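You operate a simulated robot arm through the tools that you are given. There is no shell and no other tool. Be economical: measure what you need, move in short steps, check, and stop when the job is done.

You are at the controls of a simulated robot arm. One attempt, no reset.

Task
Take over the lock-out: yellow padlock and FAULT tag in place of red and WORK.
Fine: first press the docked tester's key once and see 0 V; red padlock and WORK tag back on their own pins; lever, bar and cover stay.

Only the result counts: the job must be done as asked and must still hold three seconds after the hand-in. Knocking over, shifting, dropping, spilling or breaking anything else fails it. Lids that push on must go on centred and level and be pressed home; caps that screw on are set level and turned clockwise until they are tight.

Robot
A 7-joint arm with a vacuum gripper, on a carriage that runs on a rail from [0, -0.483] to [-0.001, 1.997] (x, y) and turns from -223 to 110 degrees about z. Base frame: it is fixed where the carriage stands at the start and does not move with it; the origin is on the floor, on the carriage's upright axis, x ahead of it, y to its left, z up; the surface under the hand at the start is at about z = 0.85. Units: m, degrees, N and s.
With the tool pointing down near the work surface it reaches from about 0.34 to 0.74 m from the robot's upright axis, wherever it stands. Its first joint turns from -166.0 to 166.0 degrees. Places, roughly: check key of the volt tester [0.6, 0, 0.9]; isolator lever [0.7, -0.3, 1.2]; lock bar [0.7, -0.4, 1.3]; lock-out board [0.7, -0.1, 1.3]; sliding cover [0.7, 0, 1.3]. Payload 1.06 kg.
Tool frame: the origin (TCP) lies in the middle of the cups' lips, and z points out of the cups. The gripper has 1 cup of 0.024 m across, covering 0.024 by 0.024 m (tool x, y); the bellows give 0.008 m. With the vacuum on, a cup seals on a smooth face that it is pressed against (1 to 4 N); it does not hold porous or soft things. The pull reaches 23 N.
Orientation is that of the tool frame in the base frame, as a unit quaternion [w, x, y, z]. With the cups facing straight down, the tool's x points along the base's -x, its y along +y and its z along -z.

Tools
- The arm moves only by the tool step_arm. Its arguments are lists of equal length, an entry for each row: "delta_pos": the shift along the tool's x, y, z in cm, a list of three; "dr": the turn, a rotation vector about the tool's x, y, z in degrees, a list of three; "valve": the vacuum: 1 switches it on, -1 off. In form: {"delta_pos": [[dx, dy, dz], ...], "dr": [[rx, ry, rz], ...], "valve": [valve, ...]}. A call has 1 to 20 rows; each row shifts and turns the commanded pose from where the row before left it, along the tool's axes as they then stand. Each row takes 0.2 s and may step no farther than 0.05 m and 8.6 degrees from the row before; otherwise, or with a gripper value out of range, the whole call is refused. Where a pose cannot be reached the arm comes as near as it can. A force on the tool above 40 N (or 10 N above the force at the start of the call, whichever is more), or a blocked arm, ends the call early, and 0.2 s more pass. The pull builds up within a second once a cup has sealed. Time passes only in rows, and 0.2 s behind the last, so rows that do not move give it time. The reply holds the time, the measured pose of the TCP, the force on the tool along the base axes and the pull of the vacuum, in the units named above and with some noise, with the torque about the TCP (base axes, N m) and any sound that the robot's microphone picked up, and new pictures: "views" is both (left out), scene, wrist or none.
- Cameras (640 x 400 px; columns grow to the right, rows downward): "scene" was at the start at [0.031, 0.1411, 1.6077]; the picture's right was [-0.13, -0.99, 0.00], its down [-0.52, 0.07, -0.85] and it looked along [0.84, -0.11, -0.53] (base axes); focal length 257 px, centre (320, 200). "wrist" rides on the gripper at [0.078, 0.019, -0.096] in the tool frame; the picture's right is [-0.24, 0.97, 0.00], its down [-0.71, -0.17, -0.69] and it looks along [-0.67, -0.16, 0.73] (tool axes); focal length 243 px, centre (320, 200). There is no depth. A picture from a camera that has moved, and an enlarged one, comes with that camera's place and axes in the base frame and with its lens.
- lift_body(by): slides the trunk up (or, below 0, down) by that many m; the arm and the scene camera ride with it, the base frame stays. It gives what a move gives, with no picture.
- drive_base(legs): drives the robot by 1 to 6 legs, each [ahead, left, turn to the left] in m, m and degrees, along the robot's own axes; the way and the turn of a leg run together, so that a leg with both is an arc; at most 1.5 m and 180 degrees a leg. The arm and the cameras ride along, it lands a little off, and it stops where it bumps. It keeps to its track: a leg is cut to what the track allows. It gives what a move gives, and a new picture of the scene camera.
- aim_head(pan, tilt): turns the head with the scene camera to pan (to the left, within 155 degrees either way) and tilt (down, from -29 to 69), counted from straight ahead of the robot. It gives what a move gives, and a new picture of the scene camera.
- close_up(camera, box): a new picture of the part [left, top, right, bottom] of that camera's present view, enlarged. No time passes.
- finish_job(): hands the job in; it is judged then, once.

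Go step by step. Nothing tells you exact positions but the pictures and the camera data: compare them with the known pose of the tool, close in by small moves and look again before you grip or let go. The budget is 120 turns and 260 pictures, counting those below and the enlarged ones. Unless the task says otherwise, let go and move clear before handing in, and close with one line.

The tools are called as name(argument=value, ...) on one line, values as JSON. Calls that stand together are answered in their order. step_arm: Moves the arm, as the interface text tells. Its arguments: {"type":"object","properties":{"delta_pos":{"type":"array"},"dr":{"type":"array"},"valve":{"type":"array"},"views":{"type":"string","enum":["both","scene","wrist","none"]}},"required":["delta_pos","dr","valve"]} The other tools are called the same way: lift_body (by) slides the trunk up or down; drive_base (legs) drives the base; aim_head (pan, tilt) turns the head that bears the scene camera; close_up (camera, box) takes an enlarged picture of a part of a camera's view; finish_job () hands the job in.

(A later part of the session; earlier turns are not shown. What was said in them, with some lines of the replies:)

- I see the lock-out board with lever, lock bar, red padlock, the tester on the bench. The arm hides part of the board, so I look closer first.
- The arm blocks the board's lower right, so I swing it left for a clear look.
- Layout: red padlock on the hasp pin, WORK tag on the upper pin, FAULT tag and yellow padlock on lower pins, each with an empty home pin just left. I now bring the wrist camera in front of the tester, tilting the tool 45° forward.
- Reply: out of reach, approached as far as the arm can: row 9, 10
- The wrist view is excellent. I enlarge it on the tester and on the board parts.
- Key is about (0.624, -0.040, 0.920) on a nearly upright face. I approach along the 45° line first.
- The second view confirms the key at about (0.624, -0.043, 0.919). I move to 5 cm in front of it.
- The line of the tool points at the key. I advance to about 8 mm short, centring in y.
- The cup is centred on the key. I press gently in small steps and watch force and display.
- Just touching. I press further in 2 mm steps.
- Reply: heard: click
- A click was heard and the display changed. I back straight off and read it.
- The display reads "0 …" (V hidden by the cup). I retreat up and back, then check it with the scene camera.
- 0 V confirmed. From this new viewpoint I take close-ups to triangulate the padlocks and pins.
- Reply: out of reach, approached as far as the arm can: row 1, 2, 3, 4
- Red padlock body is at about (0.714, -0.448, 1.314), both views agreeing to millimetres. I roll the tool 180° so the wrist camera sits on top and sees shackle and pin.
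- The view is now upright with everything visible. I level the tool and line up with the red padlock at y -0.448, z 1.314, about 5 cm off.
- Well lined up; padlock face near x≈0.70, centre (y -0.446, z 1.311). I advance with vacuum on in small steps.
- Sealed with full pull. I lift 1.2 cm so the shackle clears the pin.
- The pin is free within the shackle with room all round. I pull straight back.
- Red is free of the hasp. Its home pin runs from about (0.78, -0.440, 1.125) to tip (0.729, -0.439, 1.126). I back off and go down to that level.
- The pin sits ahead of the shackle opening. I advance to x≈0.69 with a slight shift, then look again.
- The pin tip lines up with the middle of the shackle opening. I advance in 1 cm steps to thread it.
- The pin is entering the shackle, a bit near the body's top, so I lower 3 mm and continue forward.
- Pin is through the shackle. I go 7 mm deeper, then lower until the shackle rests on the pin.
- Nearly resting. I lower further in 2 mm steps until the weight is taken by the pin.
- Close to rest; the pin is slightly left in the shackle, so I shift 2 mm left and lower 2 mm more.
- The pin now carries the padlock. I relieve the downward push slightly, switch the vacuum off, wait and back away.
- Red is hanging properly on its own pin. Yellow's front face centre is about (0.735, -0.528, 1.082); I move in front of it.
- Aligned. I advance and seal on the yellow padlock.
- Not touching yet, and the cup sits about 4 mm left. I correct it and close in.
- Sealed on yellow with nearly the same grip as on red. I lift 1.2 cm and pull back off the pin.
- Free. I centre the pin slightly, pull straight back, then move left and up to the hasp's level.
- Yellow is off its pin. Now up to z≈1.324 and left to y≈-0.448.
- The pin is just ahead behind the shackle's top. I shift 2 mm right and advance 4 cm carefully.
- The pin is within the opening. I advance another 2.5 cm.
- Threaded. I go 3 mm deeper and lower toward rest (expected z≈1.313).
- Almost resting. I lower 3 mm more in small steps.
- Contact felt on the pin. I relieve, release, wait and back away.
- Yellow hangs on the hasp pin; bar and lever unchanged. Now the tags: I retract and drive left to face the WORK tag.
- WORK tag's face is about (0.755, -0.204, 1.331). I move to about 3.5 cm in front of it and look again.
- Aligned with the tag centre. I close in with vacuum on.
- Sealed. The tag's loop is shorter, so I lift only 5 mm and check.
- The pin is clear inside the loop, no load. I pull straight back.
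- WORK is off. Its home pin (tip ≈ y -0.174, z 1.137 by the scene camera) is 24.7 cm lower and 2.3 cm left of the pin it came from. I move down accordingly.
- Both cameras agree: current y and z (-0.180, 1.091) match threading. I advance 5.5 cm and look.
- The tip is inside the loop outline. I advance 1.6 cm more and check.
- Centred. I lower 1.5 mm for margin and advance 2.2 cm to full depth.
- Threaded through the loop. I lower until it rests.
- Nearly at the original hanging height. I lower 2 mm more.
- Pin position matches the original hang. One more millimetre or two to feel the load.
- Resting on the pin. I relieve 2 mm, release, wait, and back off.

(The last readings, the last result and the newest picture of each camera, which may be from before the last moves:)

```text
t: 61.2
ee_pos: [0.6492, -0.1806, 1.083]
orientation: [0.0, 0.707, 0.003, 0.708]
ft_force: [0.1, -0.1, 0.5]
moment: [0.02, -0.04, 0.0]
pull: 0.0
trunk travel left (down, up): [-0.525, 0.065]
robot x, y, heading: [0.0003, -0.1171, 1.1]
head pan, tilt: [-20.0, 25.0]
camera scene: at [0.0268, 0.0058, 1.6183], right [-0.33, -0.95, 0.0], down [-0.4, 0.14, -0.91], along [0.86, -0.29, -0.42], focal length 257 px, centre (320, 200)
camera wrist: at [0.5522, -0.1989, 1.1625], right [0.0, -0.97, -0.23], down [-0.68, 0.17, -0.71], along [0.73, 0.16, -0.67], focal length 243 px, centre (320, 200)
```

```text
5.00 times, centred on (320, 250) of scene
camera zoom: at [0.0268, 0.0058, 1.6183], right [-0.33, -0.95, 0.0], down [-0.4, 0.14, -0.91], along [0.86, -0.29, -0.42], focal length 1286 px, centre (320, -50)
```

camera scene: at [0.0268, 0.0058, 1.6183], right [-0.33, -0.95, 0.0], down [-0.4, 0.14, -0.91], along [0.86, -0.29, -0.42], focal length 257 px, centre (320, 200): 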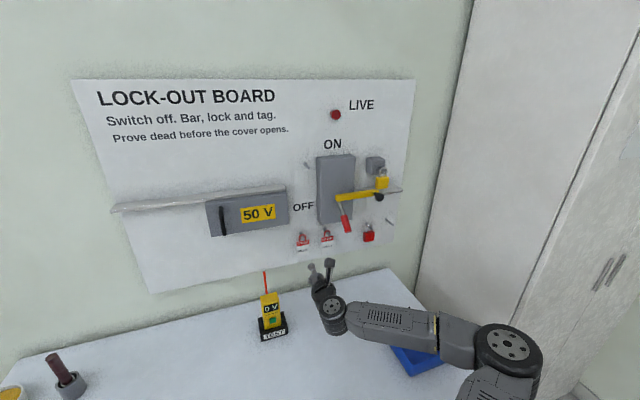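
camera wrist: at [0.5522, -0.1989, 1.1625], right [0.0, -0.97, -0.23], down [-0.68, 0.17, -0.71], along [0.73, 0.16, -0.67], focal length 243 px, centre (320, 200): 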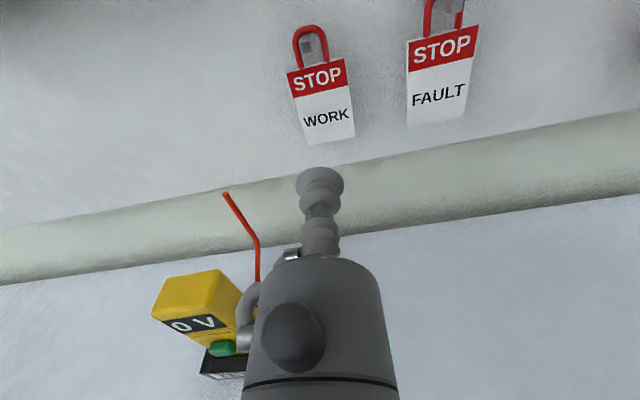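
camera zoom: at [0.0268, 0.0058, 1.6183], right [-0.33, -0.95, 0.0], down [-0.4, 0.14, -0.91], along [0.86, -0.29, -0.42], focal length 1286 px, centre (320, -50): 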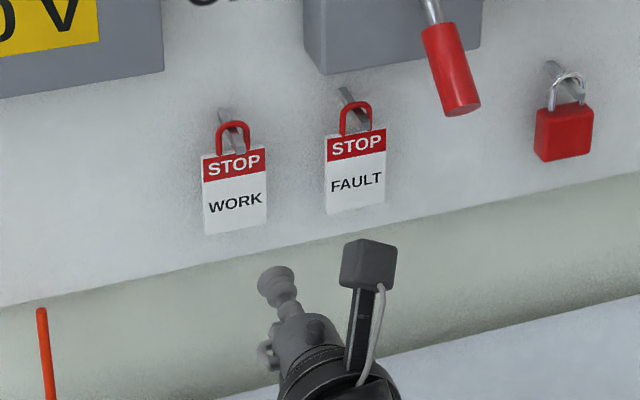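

WORK hangs on its own pin. For FAULT the top-mounted camera would come close to the red lever, so I back off and roll the tool 60° to put the camera to the upper left.

step_arm(delta_pos=[[0, 0, -3], [0, 0, -2], [0, 0, 0], [0, 0, 0], [0, 0, 0], [0, 0, 0], [0, 0, 0], [0, 0, 0], [0, 0, 0], [0, 0, 0]], dr=[[0, 0, 0], [0, 0, 0], [0, 0, -7.5], [0, 0, -7.5], [0, 0, -7.5], [0, 0, -7.5], [0, 0, -7.5], [0, 0, -7.5], [0, 0, -7.5], [0, 0, -7.5]], valve=[-1, -1, -1, -1, -1, -1, -1, -1, -1, -1], views="both")

```text
t: 63.4
ee_pos: [0.6002, -0.1813, 1.0827]
orientation: [0.354, 0.611, 0.355, 0.612]
ft_force: [0.1, 0.2, 0.3]
moment: [0.0, -0.02, 0.0]
pull: 0.0
trunk travel left (down, up): [-0.525, 0.065]
robot x, y, heading: [0.0007, -0.1152, 1.0]
head pan, tilt: [-20.0, 25.0]
camera scene: at [0.0266, 0.0058, 1.6183], right [-0.33, -0.95, 0.0], down [-0.4, 0.14, -0.91], along [0.86, -0.29, -0.42], focal length 257 px, centre (320, 200)
camera wrist: at [0.5031, -0.1222, 1.1391], right [0.0, -0.69, 0.73], down [-0.68, -0.53, -0.5], along [0.73, -0.5, -0.47], focal length 243 px, centre (320, 200)
```

scene: 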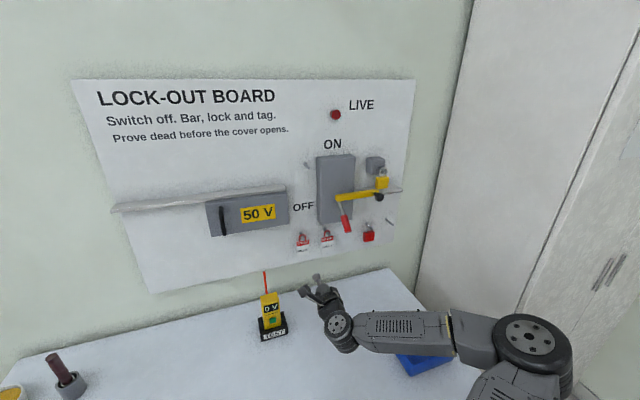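
wrist: 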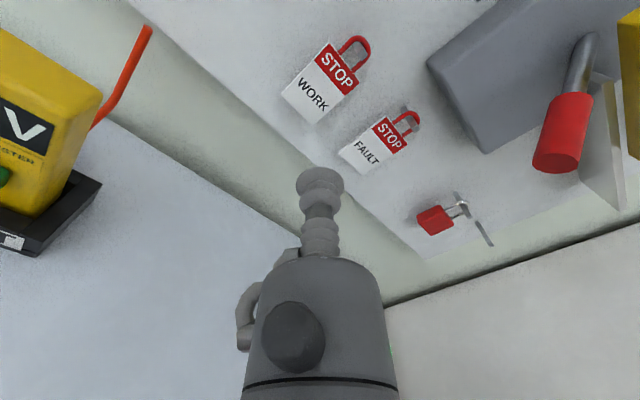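

The view is clear of the lever. FAULT's face centre is about (0.745, -0.27, 1.087); I move in front of it.

step_arm(delta_pos=[[-2.47, 1.58, 0], [-2.47, 1.58, 0], [-2.47, 1.58, 0], [0, 0, 4], [0, 0, 4]], dr=[[0, 0, 0], [0, 0, 0], [0, 0, 0], [0, 0, 0], [0, 0, 0]], valve=[-1, -1, -1, -1, -1], views="both")

close_up(camera="wrist", box=[240, 40, 440, 240])

close_up(camera="scene", box=[290, 200, 370, 280])

```text
t: 64.6
ee_pos: [0.6812, -0.2676, 1.0874]
orientation: [0.354, 0.611, 0.355, 0.613]
ft_force: [-0.3, -0.6, 0.0]
moment: [0.0, 0.0, -0.02]
pull: 0.0
trunk travel left (down, up): [-0.525, 0.065]
robot x, y, heading: [0.002, -0.1176, 0.7]
head pan, tilt: [-20.0, 25.0]
camera scene: at [0.0267, 0.0059, 1.6183], right [-0.33, -0.95, 0.0], down [-0.4, 0.14, -0.91], along [0.86, -0.29, -0.42], focal length 257 px, centre (320, 200)
camera wrist: at [0.5854, -0.2097, 1.1428], right [0.0, -0.69, 0.73], down [-0.68, -0.53, -0.5], along [0.73, -0.5, -0.47], focal length 243 px, centre (320, 200)
```

scene: 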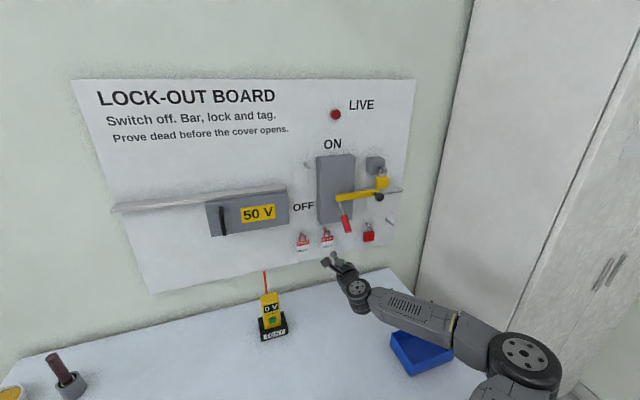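
wrist: 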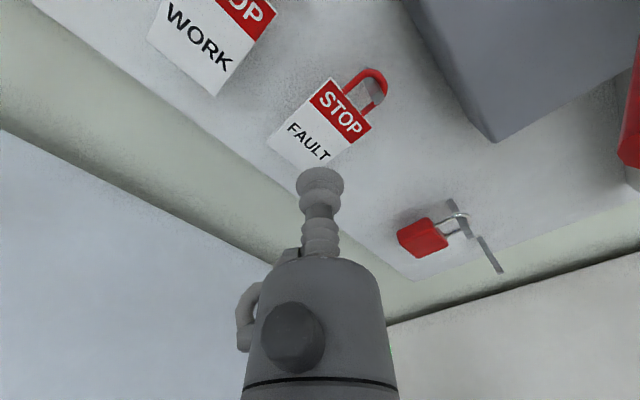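

```text
2.00 times, centred on (340, 140) of wrist
camera zoom: at [0.5854, -0.2097, 1.1428], right [0.0, -0.69, 0.73], down [-0.68, -0.53, -0.5], along [0.73, -0.5, -0.47], focal length 485 px, centre (280, 320)
```

zoom: 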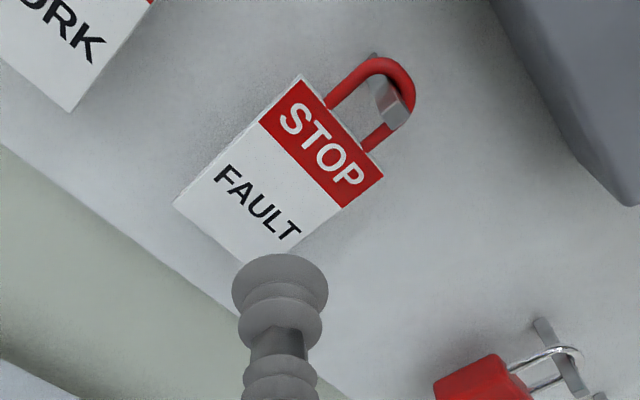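

```text
5.00 times, centred on (330, 240) of scene
camera zoom: at [0.0267, 0.0059, 1.6183], right [-0.33, -0.95, 0.0], down [-0.4, 0.14, -0.91], along [0.86, -0.29, -0.42], focal length 1286 px, centre (270, 0)
```

zoom: 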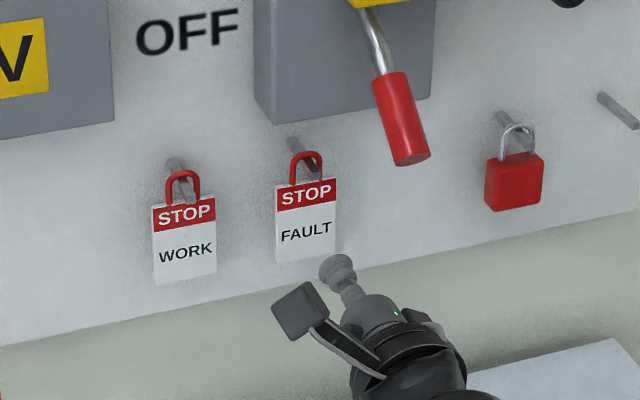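

Aligned. I advance and seal on FAULT.

step_arm(delta_pos=[[0, 0, 2.5], [0, 0, 2.3], [0, 0, 0.8], [0, 0, 0.4], [0, 0, 0.3], [0, 0, 0.3]], dr=[[0, 0, 0], [0, 0, 0], [0, 0, 0], [0, 0, 0], [0, 0, 0], [0, 0, 0]], valve=[-1, -1, 1, 1, 1, 1], views="wrist")

close_up(camera="wrist", box=[260, 60, 420, 220])

close_up(camera="scene", box=[290, 200, 370, 280])

```text
t: 66.0
ee_pos: [0.7452, -0.2689, 1.0875]
orientation: [0.354, 0.611, 0.355, 0.612]
ft_force: [0.6, -0.8, 0.2]
moment: [-0.01, -0.02, -0.02]
pull: 22.3
trunk travel left (down, up): [-0.525, 0.065]
robot x, y, heading: [0.0008, -0.1118, 1.2]
head pan, tilt: [-20.0, 25.0]
camera wrist: at [0.6487, -0.2105, 1.1433], right [0.0, -0.69, 0.73], down [-0.68, -0.53, -0.5], along [0.73, -0.5, -0.47], focal length 243 px, centre (320, 200)
```

wrist: 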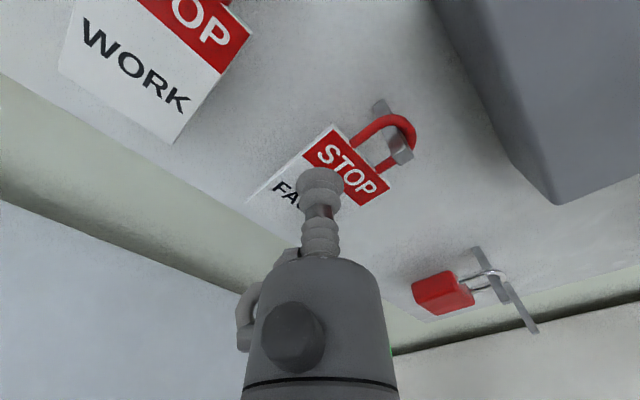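

```text
2.50 times, centred on (340, 140) of wrist
camera zoom: at [0.6487, -0.2105, 1.1433], right [0.0, -0.69, 0.73], down [-0.68, -0.53, -0.5], along [0.73, -0.5, -0.47], focal length 606 px, centre (270, 350)
```

zoom: 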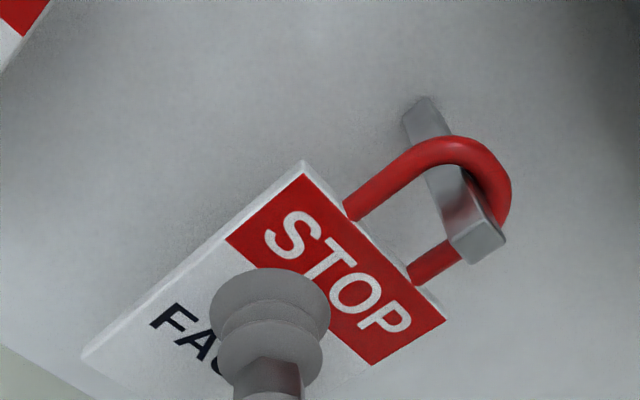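

```text
5.00 times, centred on (330, 240) of scene
camera zoom: at [0.0266, 0.0058, 1.6183], right [-0.33, -0.95, 0.0], down [-0.4, 0.14, -0.91], along [0.86, -0.29, -0.42], focal length 1286 px, centre (270, 0)
```

zoom: 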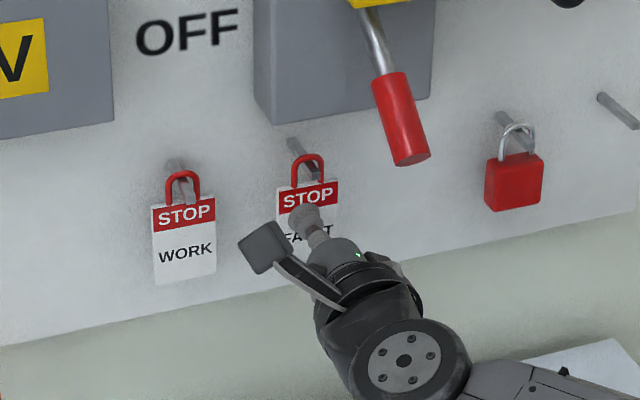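

Sealed. I lift 6 mm (along the rolled axes) and check the pin's clearance.

step_arm(delta_pos=[[0.15, 0.26, 0], [0.15, 0.26, 0], [0, 0, 0]], dr=[[0, 0, 0], [0, 0, 0], [0, 0, 0]], valve=[1, 1, 1], views="none")

close_up(camera="wrist", box=[260, 60, 420, 220])

close_up(camera="scene", box=[290, 200, 370, 280])

```text
t: 66.8
ee_pos: [0.7462, -0.2678, 1.0955]
orientation: [0.353, 0.611, 0.356, 0.612]
ft_force: [-0.3, 0.9, 0.1]
moment: [0.01, -0.03, 0.04]
pull: 23.0
trunk travel left (down, up): [-0.525, 0.065]
robot x, y, heading: [-0.0034, -0.1167, 0.9]
head pan, tilt: [-20.0, 25.0]
```

```text
2.50 times, centred on (340, 140) of wrist
camera zoom: at [0.6495, -0.2099, 1.1497], right [0.0, -0.69, 0.73], down [-0.68, -0.53, -0.5], along [0.73, -0.5, -0.47], focal length 606 px, centre (270, 350)
```

zoom: 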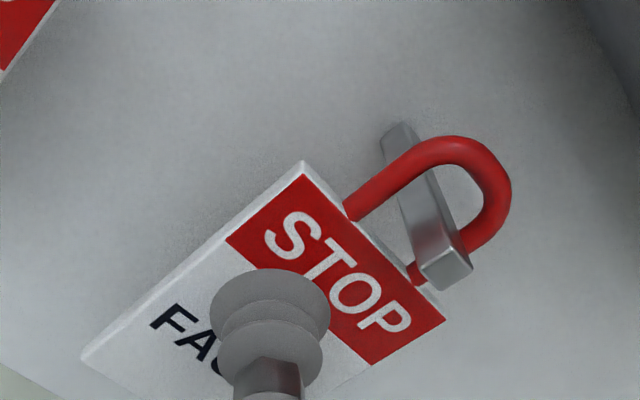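

```text
5.00 times, centred on (330, 240) of scene
camera zoom: at [0.0266, 0.0058, 1.6183], right [-0.33, -0.95, 0.0], down [-0.4, 0.14, -0.91], along [0.86, -0.29, -0.42], focal length 1286 px, centre (270, 0)
```

zoom: 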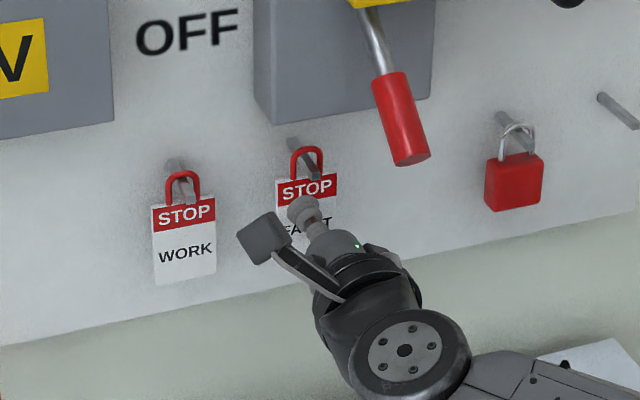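

Clear inside the loop. I pull straight back, then move left before going up, staying clear of the lever.

step_arm(delta_pos=[[0, 0, -0.8], [0, 0, -0.8], [0, 0, -1], [0, 0, -1], [0, 0, -1.5], [0, 0, -2], [0, 0, -3], [0, 0, -4], [0, 0, -3]], dr=[[0, 0, 0], [0, 0, 0], [0, 0, 0], [0, 0, 0], [0, 0, 0], [0, 0, 0], [0, 0, 0], [0, 0, 0], [0, 0, 0]], valve=[1, 1, 1, 1, 1, 1, 1, 1, 1], views="wrist")

close_up(camera="scene", box=[280, 190, 380, 300])

```text
t: 68.8
ee_pos: [0.5734, -0.2693, 1.0929]
orientation: [0.355, 0.611, 0.354, 0.613]
ft_force: [0.1, 0.1, -0.1]
moment: [0.01, -0.02, -0.02]
pull: 22.5
trunk travel left (down, up): [-0.525, 0.065]
robot x, y, heading: [0.0013, -0.1152, 0.9]
head pan, tilt: [-20.0, 25.0]
camera wrist: at [0.4772, -0.2106, 1.1494], right [0.0, -0.69, 0.73], down [-0.68, -0.53, -0.5], along [0.73, -0.5, -0.47], focal length 243 px, centre (320, 200)
```

wrist: 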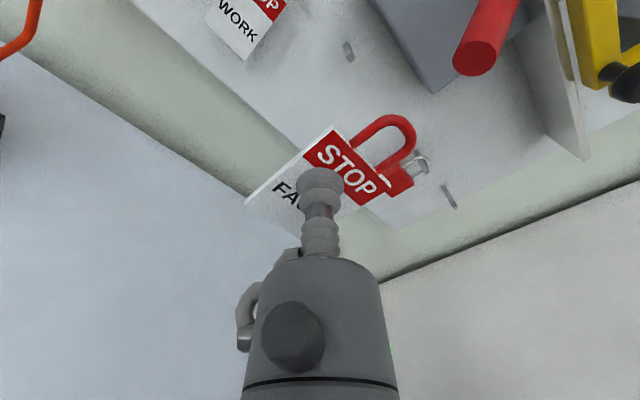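

```text
3.64 times, centred on (330, 245) of scene
camera zoom: at [0.0265, 0.0058, 1.6183], right [-0.33, -0.95, 0.0], down [-0.4, 0.14, -0.91], along [0.86, -0.29, -0.42], focal length 936 px, centre (284, 36)
```

zoom: 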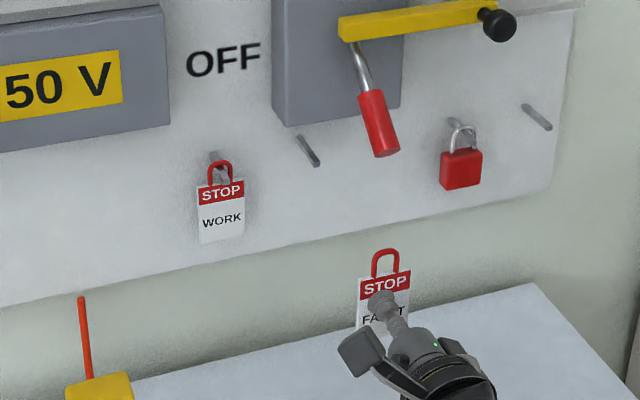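

FAULT is free. Left 6.8 cm, then up 25 cm.

step_arm(delta_pos=[[2.95, -1.7, 0], [2.95, -1.7, 0], [2.09, 3.62, 0], [2.09, 3.62, 0], [2.09, 3.62, 0], [2.09, 3.62, 0], [2.09, 3.62, 0], [2.09, 3.62, 0], [0, 0, 3], [0, 0, 3]], dr=[[0, 0, 0], [0, 0, 0], [0, 0, 0], [0, 0, 0], [0, 0, 0], [0, 0, 0], [0, 0, 0], [0, 0, 0], [0, 0, 0], [0, 0, 0]], valve=[1, 1, 1, 1, 1, 1, 1, 1, 1, 1], views="both")

close_up(camera="wrist", box=[260, 40, 440, 220])

close_up(camera="scene", box=[280, 140, 360, 220])

```text
t: 71.0
ee_pos: [0.6363, -0.1997, 1.3455]
orientation: [0.354, 0.611, 0.355, 0.613]
ft_force: [-0.8, 0.7, -0.7]
moment: [-0.03, 0.01, -0.01]
pull: 22.2
trunk travel left (down, up): [-0.525, 0.065]
robot x, y, heading: [-0.0022, -0.1197, 1.2]
head pan, tilt: [-20.0, 25.0]
camera scene: at [0.0271, 0.0057, 1.6183], right [-0.33, -0.95, 0.0], down [-0.4, 0.14, -0.91], along [0.86, -0.29, -0.42], focal length 257 px, centre (320, 200)
camera wrist: at [0.5394, -0.1413, 1.4018], right [0.0, -0.69, 0.73], down [-0.68, -0.53, -0.5], along [0.73, -0.49, -0.47], focal length 243 px, centre (320, 200)
```

scene: 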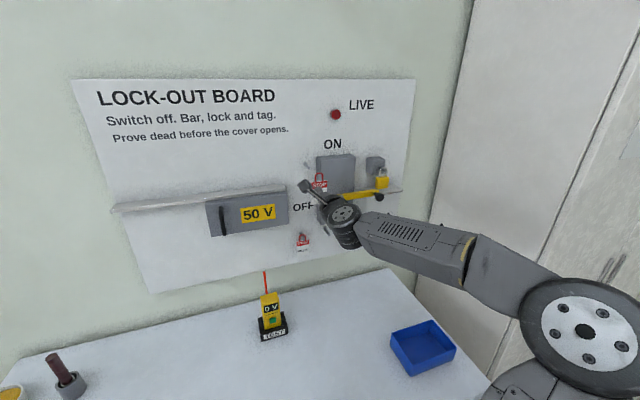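
wrist: 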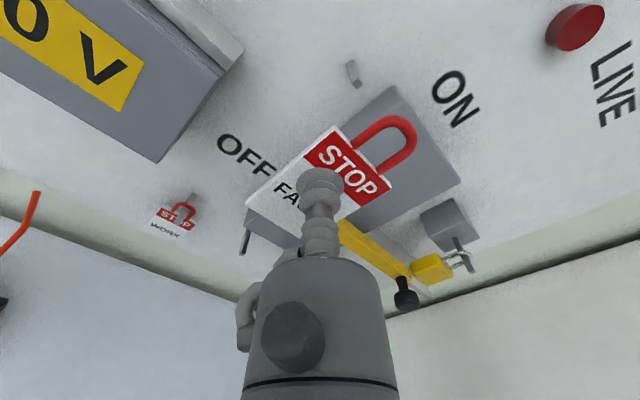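

```text
2.22 times, centred on (350, 130) of wrist
camera zoom: at [0.5394, -0.1413, 1.4018], right [0.0, -0.69, 0.73], down [-0.68, -0.53, -0.5], along [0.73, -0.49, -0.47], focal length 539 px, centre (253, 356)
```

zoom: 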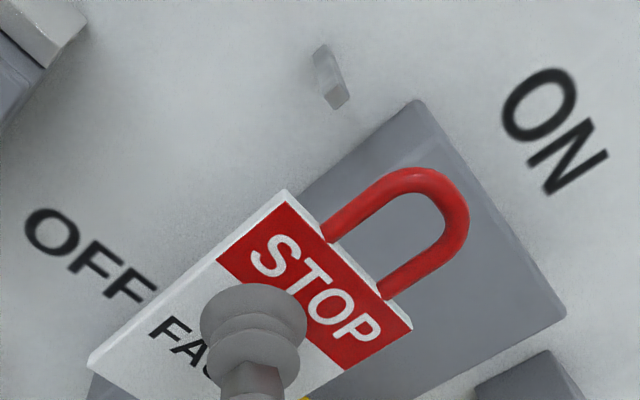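

```text
5.00 times, centred on (320, 180) of scene
camera zoom: at [0.0271, 0.0057, 1.6183], right [-0.33, -0.95, 0.0], down [-0.4, 0.14, -0.91], along [0.86, -0.29, -0.42], focal length 1286 px, centre (320, 300)
```

zoom: 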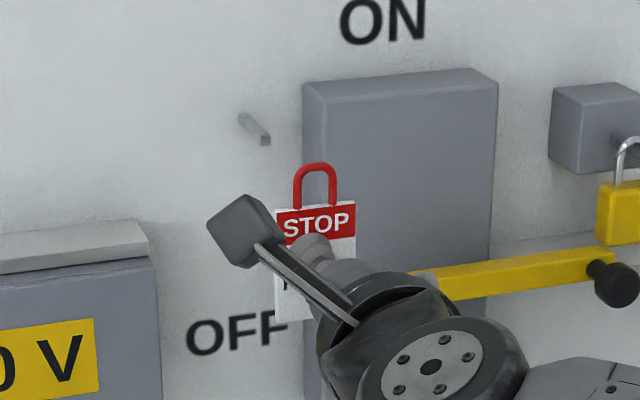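

Computed threading target is y≈-0.200, z≈1.345: exactly where we are. I advance 7 cm and check.

step_arm(delta_pos=[[0, 0, 2.5], [0, 0, 2.5], [0, 0, 2]], dr=[[0, 0, 0], [0, 0, 0], [0, 0, 0]], valve=[1, 1, 1], views="none")

close_up(camera="wrist", box=[260, 60, 420, 220])

close_up(camera="scene", box=[280, 140, 340, 200])

```text
t: 71.8
ee_pos: [0.7071, -0.1992, 1.3467]
orientation: [0.353, 0.611, 0.356, 0.613]
ft_force: [0.2, -0.1, 0.7]
moment: [-0.03, 0.0, -0.01]
pull: 23.1
trunk travel left (down, up): [-0.525, 0.065]
robot x, y, heading: [-0.0021, -0.1159, 1.0]
head pan, tilt: [-20.0, 25.0]
```

```text
2.50 times, centred on (340, 140) of wrist
camera zoom: at [0.6106, -0.1403, 1.4014], right [0.0, -0.69, 0.73], down [-0.68, -0.53, -0.5], along [0.73, -0.5, -0.47], focal length 606 px, centre (270, 350)
```

zoom: 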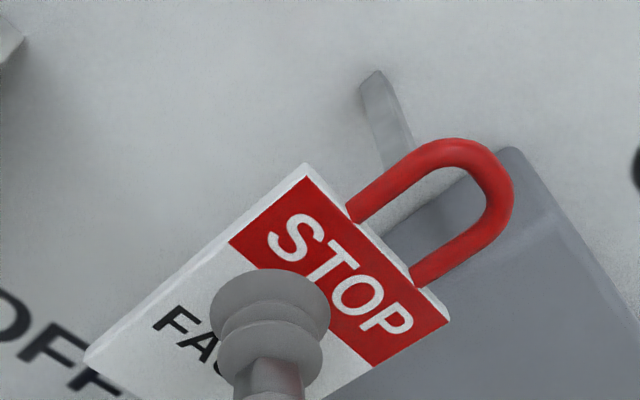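

```text
6.67 times, centred on (310, 170) of scene
camera zoom: at [0.0266, 0.0058, 1.6183], right [-0.33, -0.95, 0.0], down [-0.4, 0.14, -0.91], along [0.86, -0.29, -0.42], focal length 1715 px, centre (387, 400)
```

zoom: 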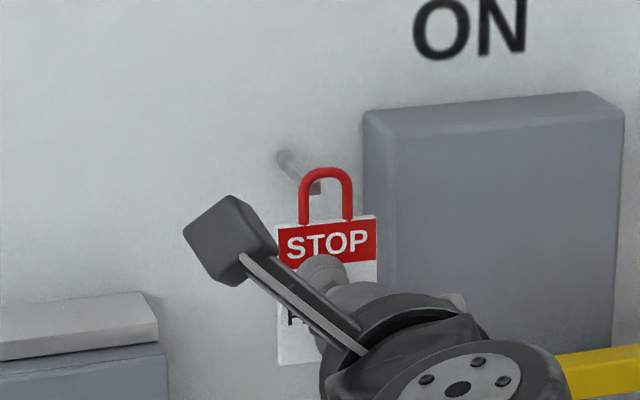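

Consistent with the reverse of the removal path. I advance 1.6 cm and check again.

step_arm(delta_pos=[[0, 0, 0.8], [0, 0, 0.8]], dr=[[0, 0, 0], [0, 0, 0]], valve=[1, 1], views="none")

close_up(camera="wrist", box=[300, 60, 400, 160])

close_up(camera="scene", box=[285, 145, 335, 195])

```text
t: 72.4
ee_pos: [0.7214, -0.1975, 1.3454]
orientation: [0.353, 0.612, 0.355, 0.612]
ft_force: [-0.6, -0.3, -0.2]
moment: [-0.01, 0.01, 0.02]
pull: 22.8
trunk travel left (down, up): [-0.525, 0.065]
robot x, y, heading: [-0.0017, -0.1175, 1.0]
head pan, tilt: [-20.0, 25.0]
```

```text
4.00 times, centred on (350, 110) of wrist
camera zoom: at [0.6255, -0.139, 1.4009], right [0.0, -0.69, 0.73], down [-0.68, -0.53, -0.5], along [0.73, -0.5, -0.47], focal length 970 px, centre (200, 560)
```

zoom: 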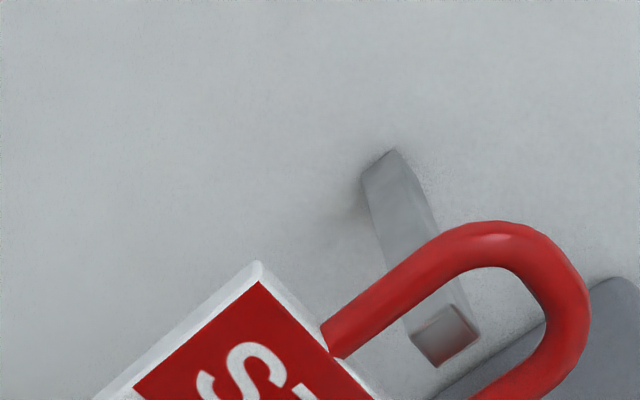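

```text
8.00 times, centred on (310, 170) of scene
camera zoom: at [0.0268, 0.0058, 1.6183], right [-0.33, -0.95, 0.0], down [-0.4, 0.14, -0.91], along [0.86, -0.29, -0.42], focal length 2058 px, centre (400, 440)
```

zoom: 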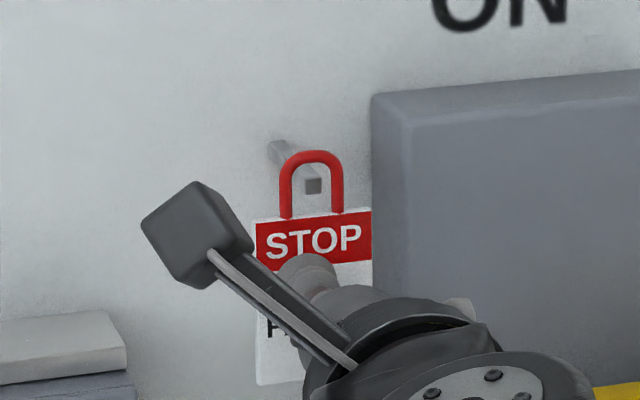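

Pin tip is centred in the loop in both views. I advance 2.5 cm.

step_arm(delta_pos=[[0, 0, 0.8], [0, 0, 0.9], [0, 0, 0.9]], dr=[[0, 0, 0], [0, 0, 0], [0, 0, 0]], valve=[1, 1, 1], views="none")

close_up(camera="wrist", box=[260, 60, 420, 220])

close_up(camera="scene", box=[285, 145, 335, 195])

```text
t: 73.2
ee_pos: [0.7452, -0.1988, 1.345]
orientation: [0.353, 0.611, 0.355, 0.613]
ft_force: [0.3, -0.3, 0.1]
moment: [-0.03, -0.03, -0.01]
pull: 22.6
trunk travel left (down, up): [-0.525, 0.065]
robot x, y, heading: [-0.0009, -0.1166, 1.0]
head pan, tilt: [-20.0, 25.0]
```

```text
2.50 times, centred on (340, 140) of wrist
camera zoom: at [0.6499, -0.1399, 1.402], right [0.0, -0.69, 0.73], down [-0.68, -0.53, -0.5], along [0.73, -0.5, -0.47], focal length 606 px, centre (270, 350)
```

zoom: 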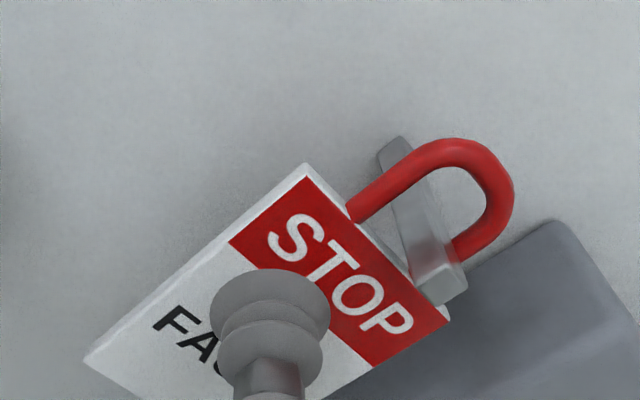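

```text
8.00 times, centred on (310, 170) of scene
camera zoom: at [0.0266, 0.0058, 1.6183], right [-0.33, -0.95, 0.0], down [-0.4, 0.14, -0.91], along [0.86, -0.29, -0.42], focal length 2058 px, centre (400, 440)
```

zoom: 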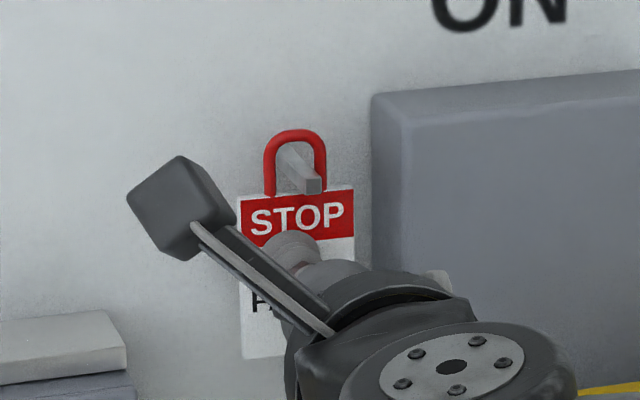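

Threaded. I go 4 mm deeper and lower 7 mm.

step_arm(delta_pos=[[0, 0, 0.4], [-0.13, -0.22, 0], [-0.1, -0.17, 0], [-0.12, -0.21, 0]], dr=[[0, 0, 0], [0, 0, 0], [0, 0, 0], [0, 0, 0]], valve=[1, 1, 1, 1], views="none")

close_up(camera="wrist", box=[260, 60, 420, 220])

close_up(camera="scene", box=[285, 145, 335, 195])

```text
t: 74.2
ee_pos: [0.751, -0.1992, 1.3399]
orientation: [0.353, 0.611, 0.355, 0.613]
ft_force: [0.2, 0.5, 0.1]
moment: [0.01, 0.0, 0.02]
pull: 23.1
trunk travel left (down, up): [-0.525, 0.065]
robot x, y, heading: [-0.0012, -0.118, 1.1]
head pan, tilt: [-20.0, 25.0]
```

```text
2.50 times, centred on (340, 140) of wrist
camera zoom: at [0.6548, -0.1405, 1.3951], right [0.0, -0.69, 0.73], down [-0.68, -0.53, -0.5], along [0.73, -0.5, -0.47], focal length 606 px, centre (270, 350)
```

zoom: 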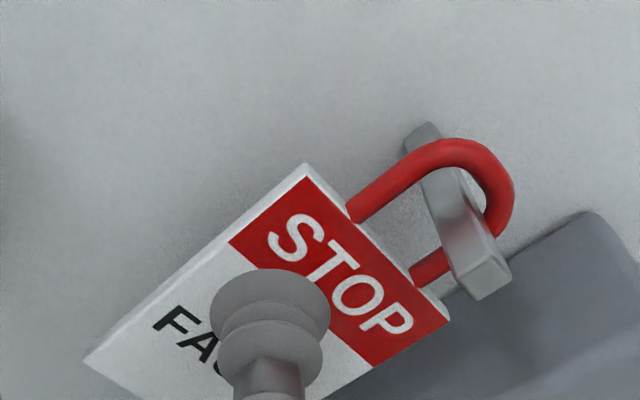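

```text
8.00 times, centred on (310, 170) of scene
camera zoom: at [0.0266, 0.0058, 1.6183], right [-0.33, -0.95, 0.0], down [-0.4, 0.14, -0.91], along [0.86, -0.29, -0.42], focal length 2058 px, centre (400, 440)
```

zoom: 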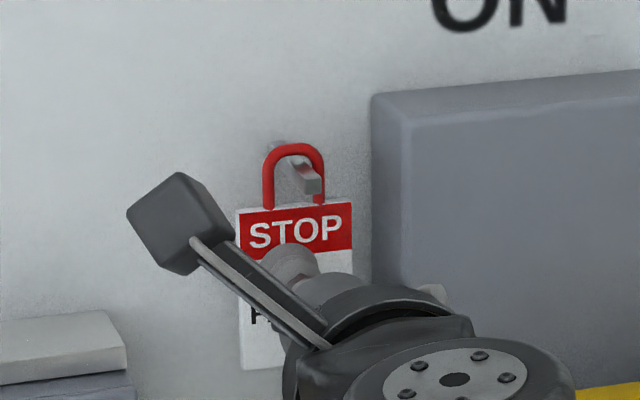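

About 2 mm left. I lower gently until the load is felt.

step_arm(delta_pos=[[-0.06, -0.1, 0], [-0.06, -0.1, 0]], dr=[[0, 0, 0], [0, 0, 0]], valve=[1, 1], views="none")

close_up(camera="wrist", box=[260, 60, 420, 220])

```text
t: 74.8
ee_pos: [0.7506, -0.1988, 1.3371]
orientation: [0.354, 0.611, 0.355, 0.613]
ft_force: [3.1, 0.2, 7.4]
moment: [-0.05, 0.13, 0.03]
pull: 22.9
trunk travel left (down, up): [-0.525, 0.065]
robot x, y, heading: [0.0029, -0.1131, 1.0]
head pan, tilt: [-20.0, 25.0]
```

```text
2.50 times, centred on (340, 140) of wrist
camera zoom: at [0.6538, -0.1405, 1.3928], right [0.0, -0.69, 0.73], down [-0.68, -0.53, -0.5], along [0.73, -0.5, -0.47], focal length 606 px, centre (270, 350)
```

zoom: 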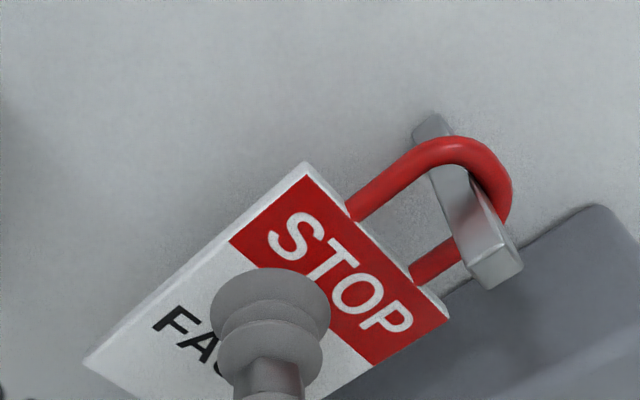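

FAULT rests on the pin. I relieve slightly, release, wait and back away.

step_arm(delta_pos=[[0.08, 0.14, 0], [0, 0, 0], [0, 0, 0], [0, 0, 0], [0, 0, -0.4], [0, 0, -1], [0, 0, -2], [0, 0, -3], [0, 0, -4], [0, 0, -4], [0, 0, -4]], dr=[[0, 0, 0], [0, 0, 0], [0, 0, 0], [0, 0, 0], [0, 0, 0], [0, 0, 0], [0, 0, 0], [0, 0, 0], [0, 0, 0], [0, 0, 0], [0, 0, 0]], valve=[1, -1, -1, -1, -1, -1, -1, -1, -1, -1, -1], views="both")

close_up(camera="wrist", box=[140, 0, 560, 280])

close_up(camera="scene", box=[270, 140, 410, 270])

```text
t: 77.2
ee_pos: [0.5663, -0.2011, 1.3378]
orientation: [0.355, 0.611, 0.355, 0.613]
ft_force: [-1.0, -0.3, -0.1]
moment: [-0.01, -0.02, 0.0]
pull: 0.0
trunk travel left (down, up): [-0.525, 0.065]
robot x, y, heading: [-0.0019, -0.1154, 1.1]
head pan, tilt: [-20.0, 25.0]
camera scene: at [0.0265, 0.0059, 1.6183], right [-0.33, -0.95, 0.0], down [-0.4, 0.14, -0.91], along [0.86, -0.29, -0.42], focal length 257 px, centre (320, 200)
camera wrist: at [0.4696, -0.1423, 1.3941], right [0.0, -0.69, 0.73], down [-0.68, -0.53, -0.5], along [0.73, -0.49, -0.47], focal length 243 px, centre (320, 200)
```

scene: 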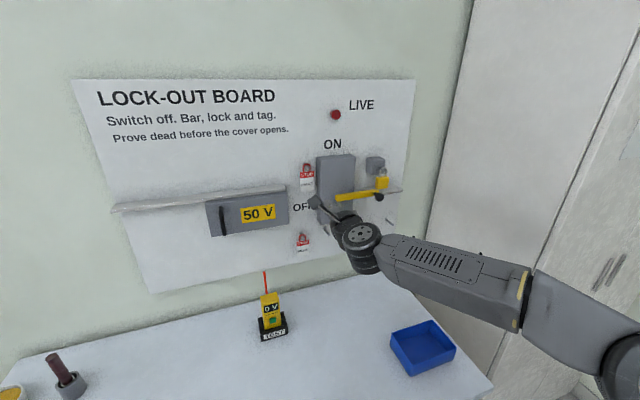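
wrist: 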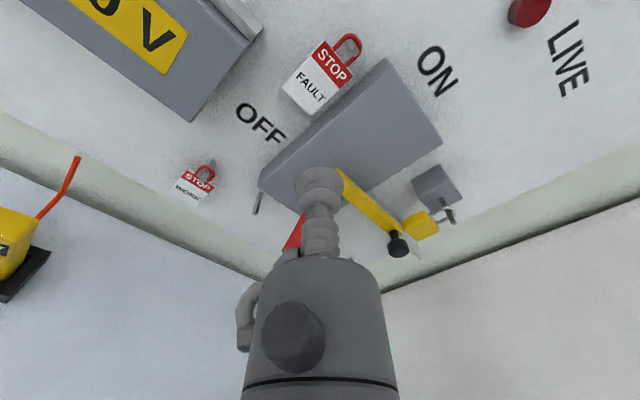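

```text
1.43 times, centred on (350, 140) of wrist
camera zoom: at [0.4696, -0.1423, 1.3941], right [0.0, -0.69, 0.73], down [-0.68, -0.53, -0.5], along [0.73, -0.49, -0.47], focal length 347 px, centre (277, 286)
```

zoom: 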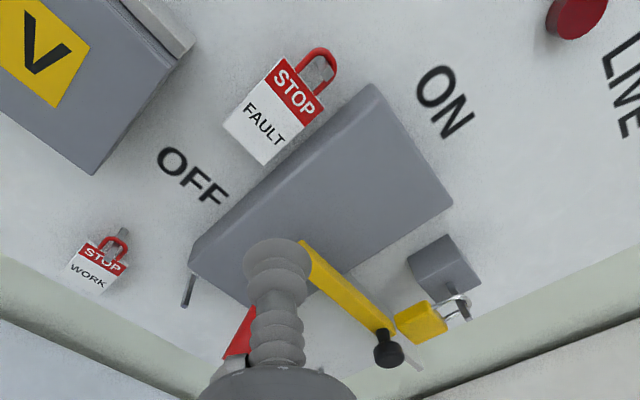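

```text
3.08 times, centred on (340, 205) of scene
camera zoom: at [0.0265, 0.0059, 1.6183], right [-0.33, -0.95, 0.0], down [-0.4, 0.14, -0.91], along [0.86, -0.29, -0.42], focal length 792 px, centre (258, 185)
```

zoom: 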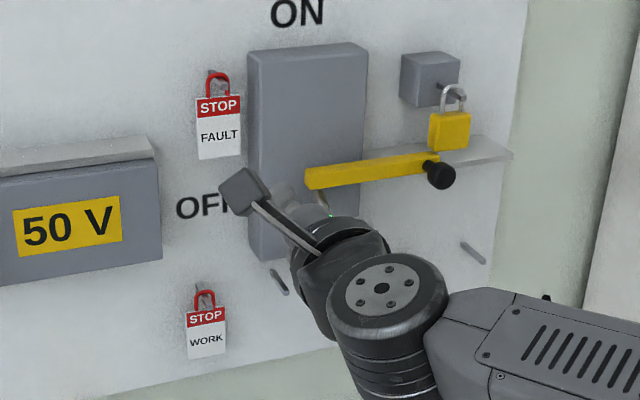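

All four pieces look in place. I retract a little more, drive left for an unobstructed final check.

step_arm(delta_pos=[[0, 0, -3], [0, 0, -3]], dr=[[0, 0, 0], [0, 0, 0]], valve=[-1, -1], views="none")

drive_base(legs=[[0, 0.3, 0]])

aim_head(pan=-28, tilt=22)

close_up(camera="scene", box=[240, 120, 440, 260])

```text
t: 77.8
ee_pos: [0.5041, -0.2019, 1.337]
orientation: [0.353, 0.611, 0.355, 0.613]
ft_force: [0.3, -1.1, -0.3]
moment: [0.03, -0.01, 0.0]
pull: 0.1
trunk travel left (down, up): [-0.525, 0.065]
robot x, y, heading: [-0.0005, -0.1144, 1.0]
head pan, tilt: [-20.0, 25.0]
```

```text
t: 79.8
ee_pos: [0.5038, 0.0857, 1.3373]
orientation: [0.355, 0.611, 0.355, 0.612]
ft_force: [0.0, -0.5, 0.3]
moment: [0.0, -0.01, 0.02]
pull: 0.1
trunk travel left (down, up): [-0.525, 0.065]
robot x, y, heading: [0.0011, 0.1732, 0.8]
head pan, tilt: [-20.0, 25.0]
camera scene: at [0.0269, 0.2941, 1.6183], right [-0.33, -0.94, 0.0], down [-0.4, 0.14, -0.91], along [0.86, -0.3, -0.42], focal length 257 px, centre (320, 200)
```

scene: 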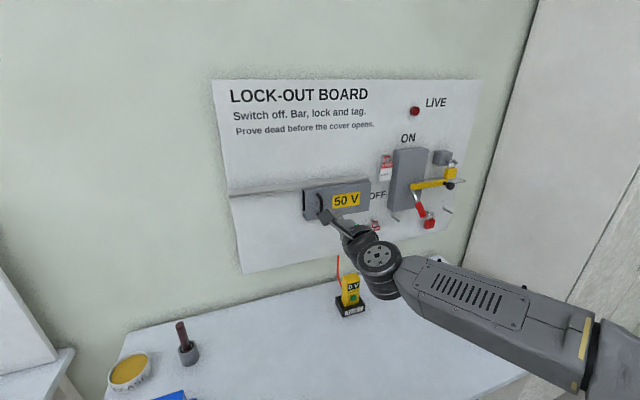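

```text
t: 80.5
ee_pos: [0.502, 0.0848, 1.3373]
orientation: [0.355, 0.612, 0.354, 0.612]
ft_force: [0.5, 0.5, 0.6]
moment: [0.02, 0.01, 0.02]
pull: 0.0
trunk travel left (down, up): [-0.525, 0.065]
robot x, y, heading: [0.0041, 0.1745, 0.9]
head pan, tilt: [-28.0, 22.0]
camera scene: at [0.0224, 0.2817, 1.6231], right [-0.46, -0.89, 0.0], down [-0.33, 0.17, -0.93], along [0.82, -0.42, -0.37], focal length 257 px, centre (320, 200)
```

scene: 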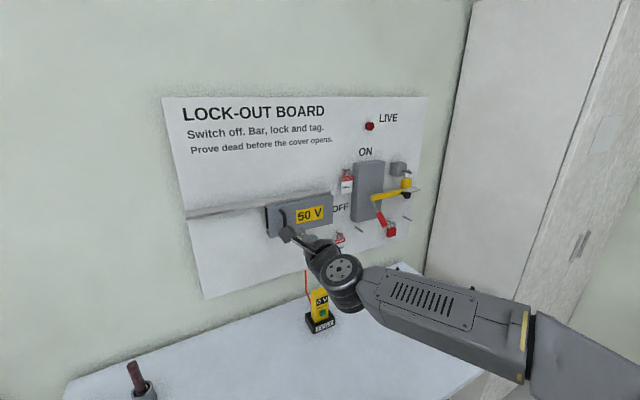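

```text
2.86 times, centred on (340, 190) of scene
camera zoom: at [0.0224, 0.2817, 1.6231], right [-0.46, -0.89, 0.0], down [-0.33, 0.17, -0.93], along [0.82, -0.42, -0.37], focal length 735 px, centre (263, 229)
```

zoom: 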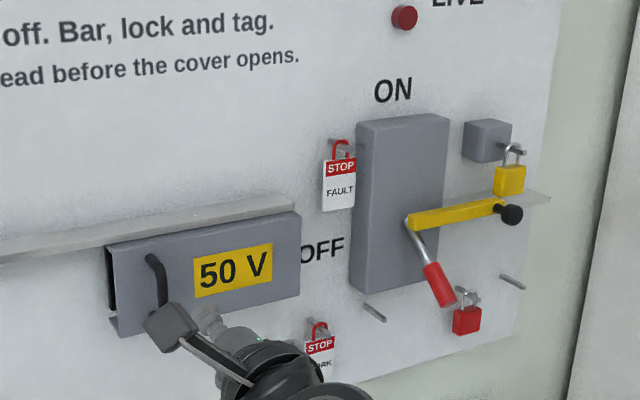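

Everything hangs where it should: yellow on the hasp, FAULT on the upper pin, red and WORK on their own pins. Lever, bar and cover are unmoved and the hand is clear, so I hand in.

finish_job()

```text
The job is handed in.
```

The lock-out is taken over and handed in: the tester's key was pressed once and read 0 V, the yellow padlock and FAULT tag are on, the red padlock and WORK tag are back on their own pins, and the lever, bar and cover look unmoved.
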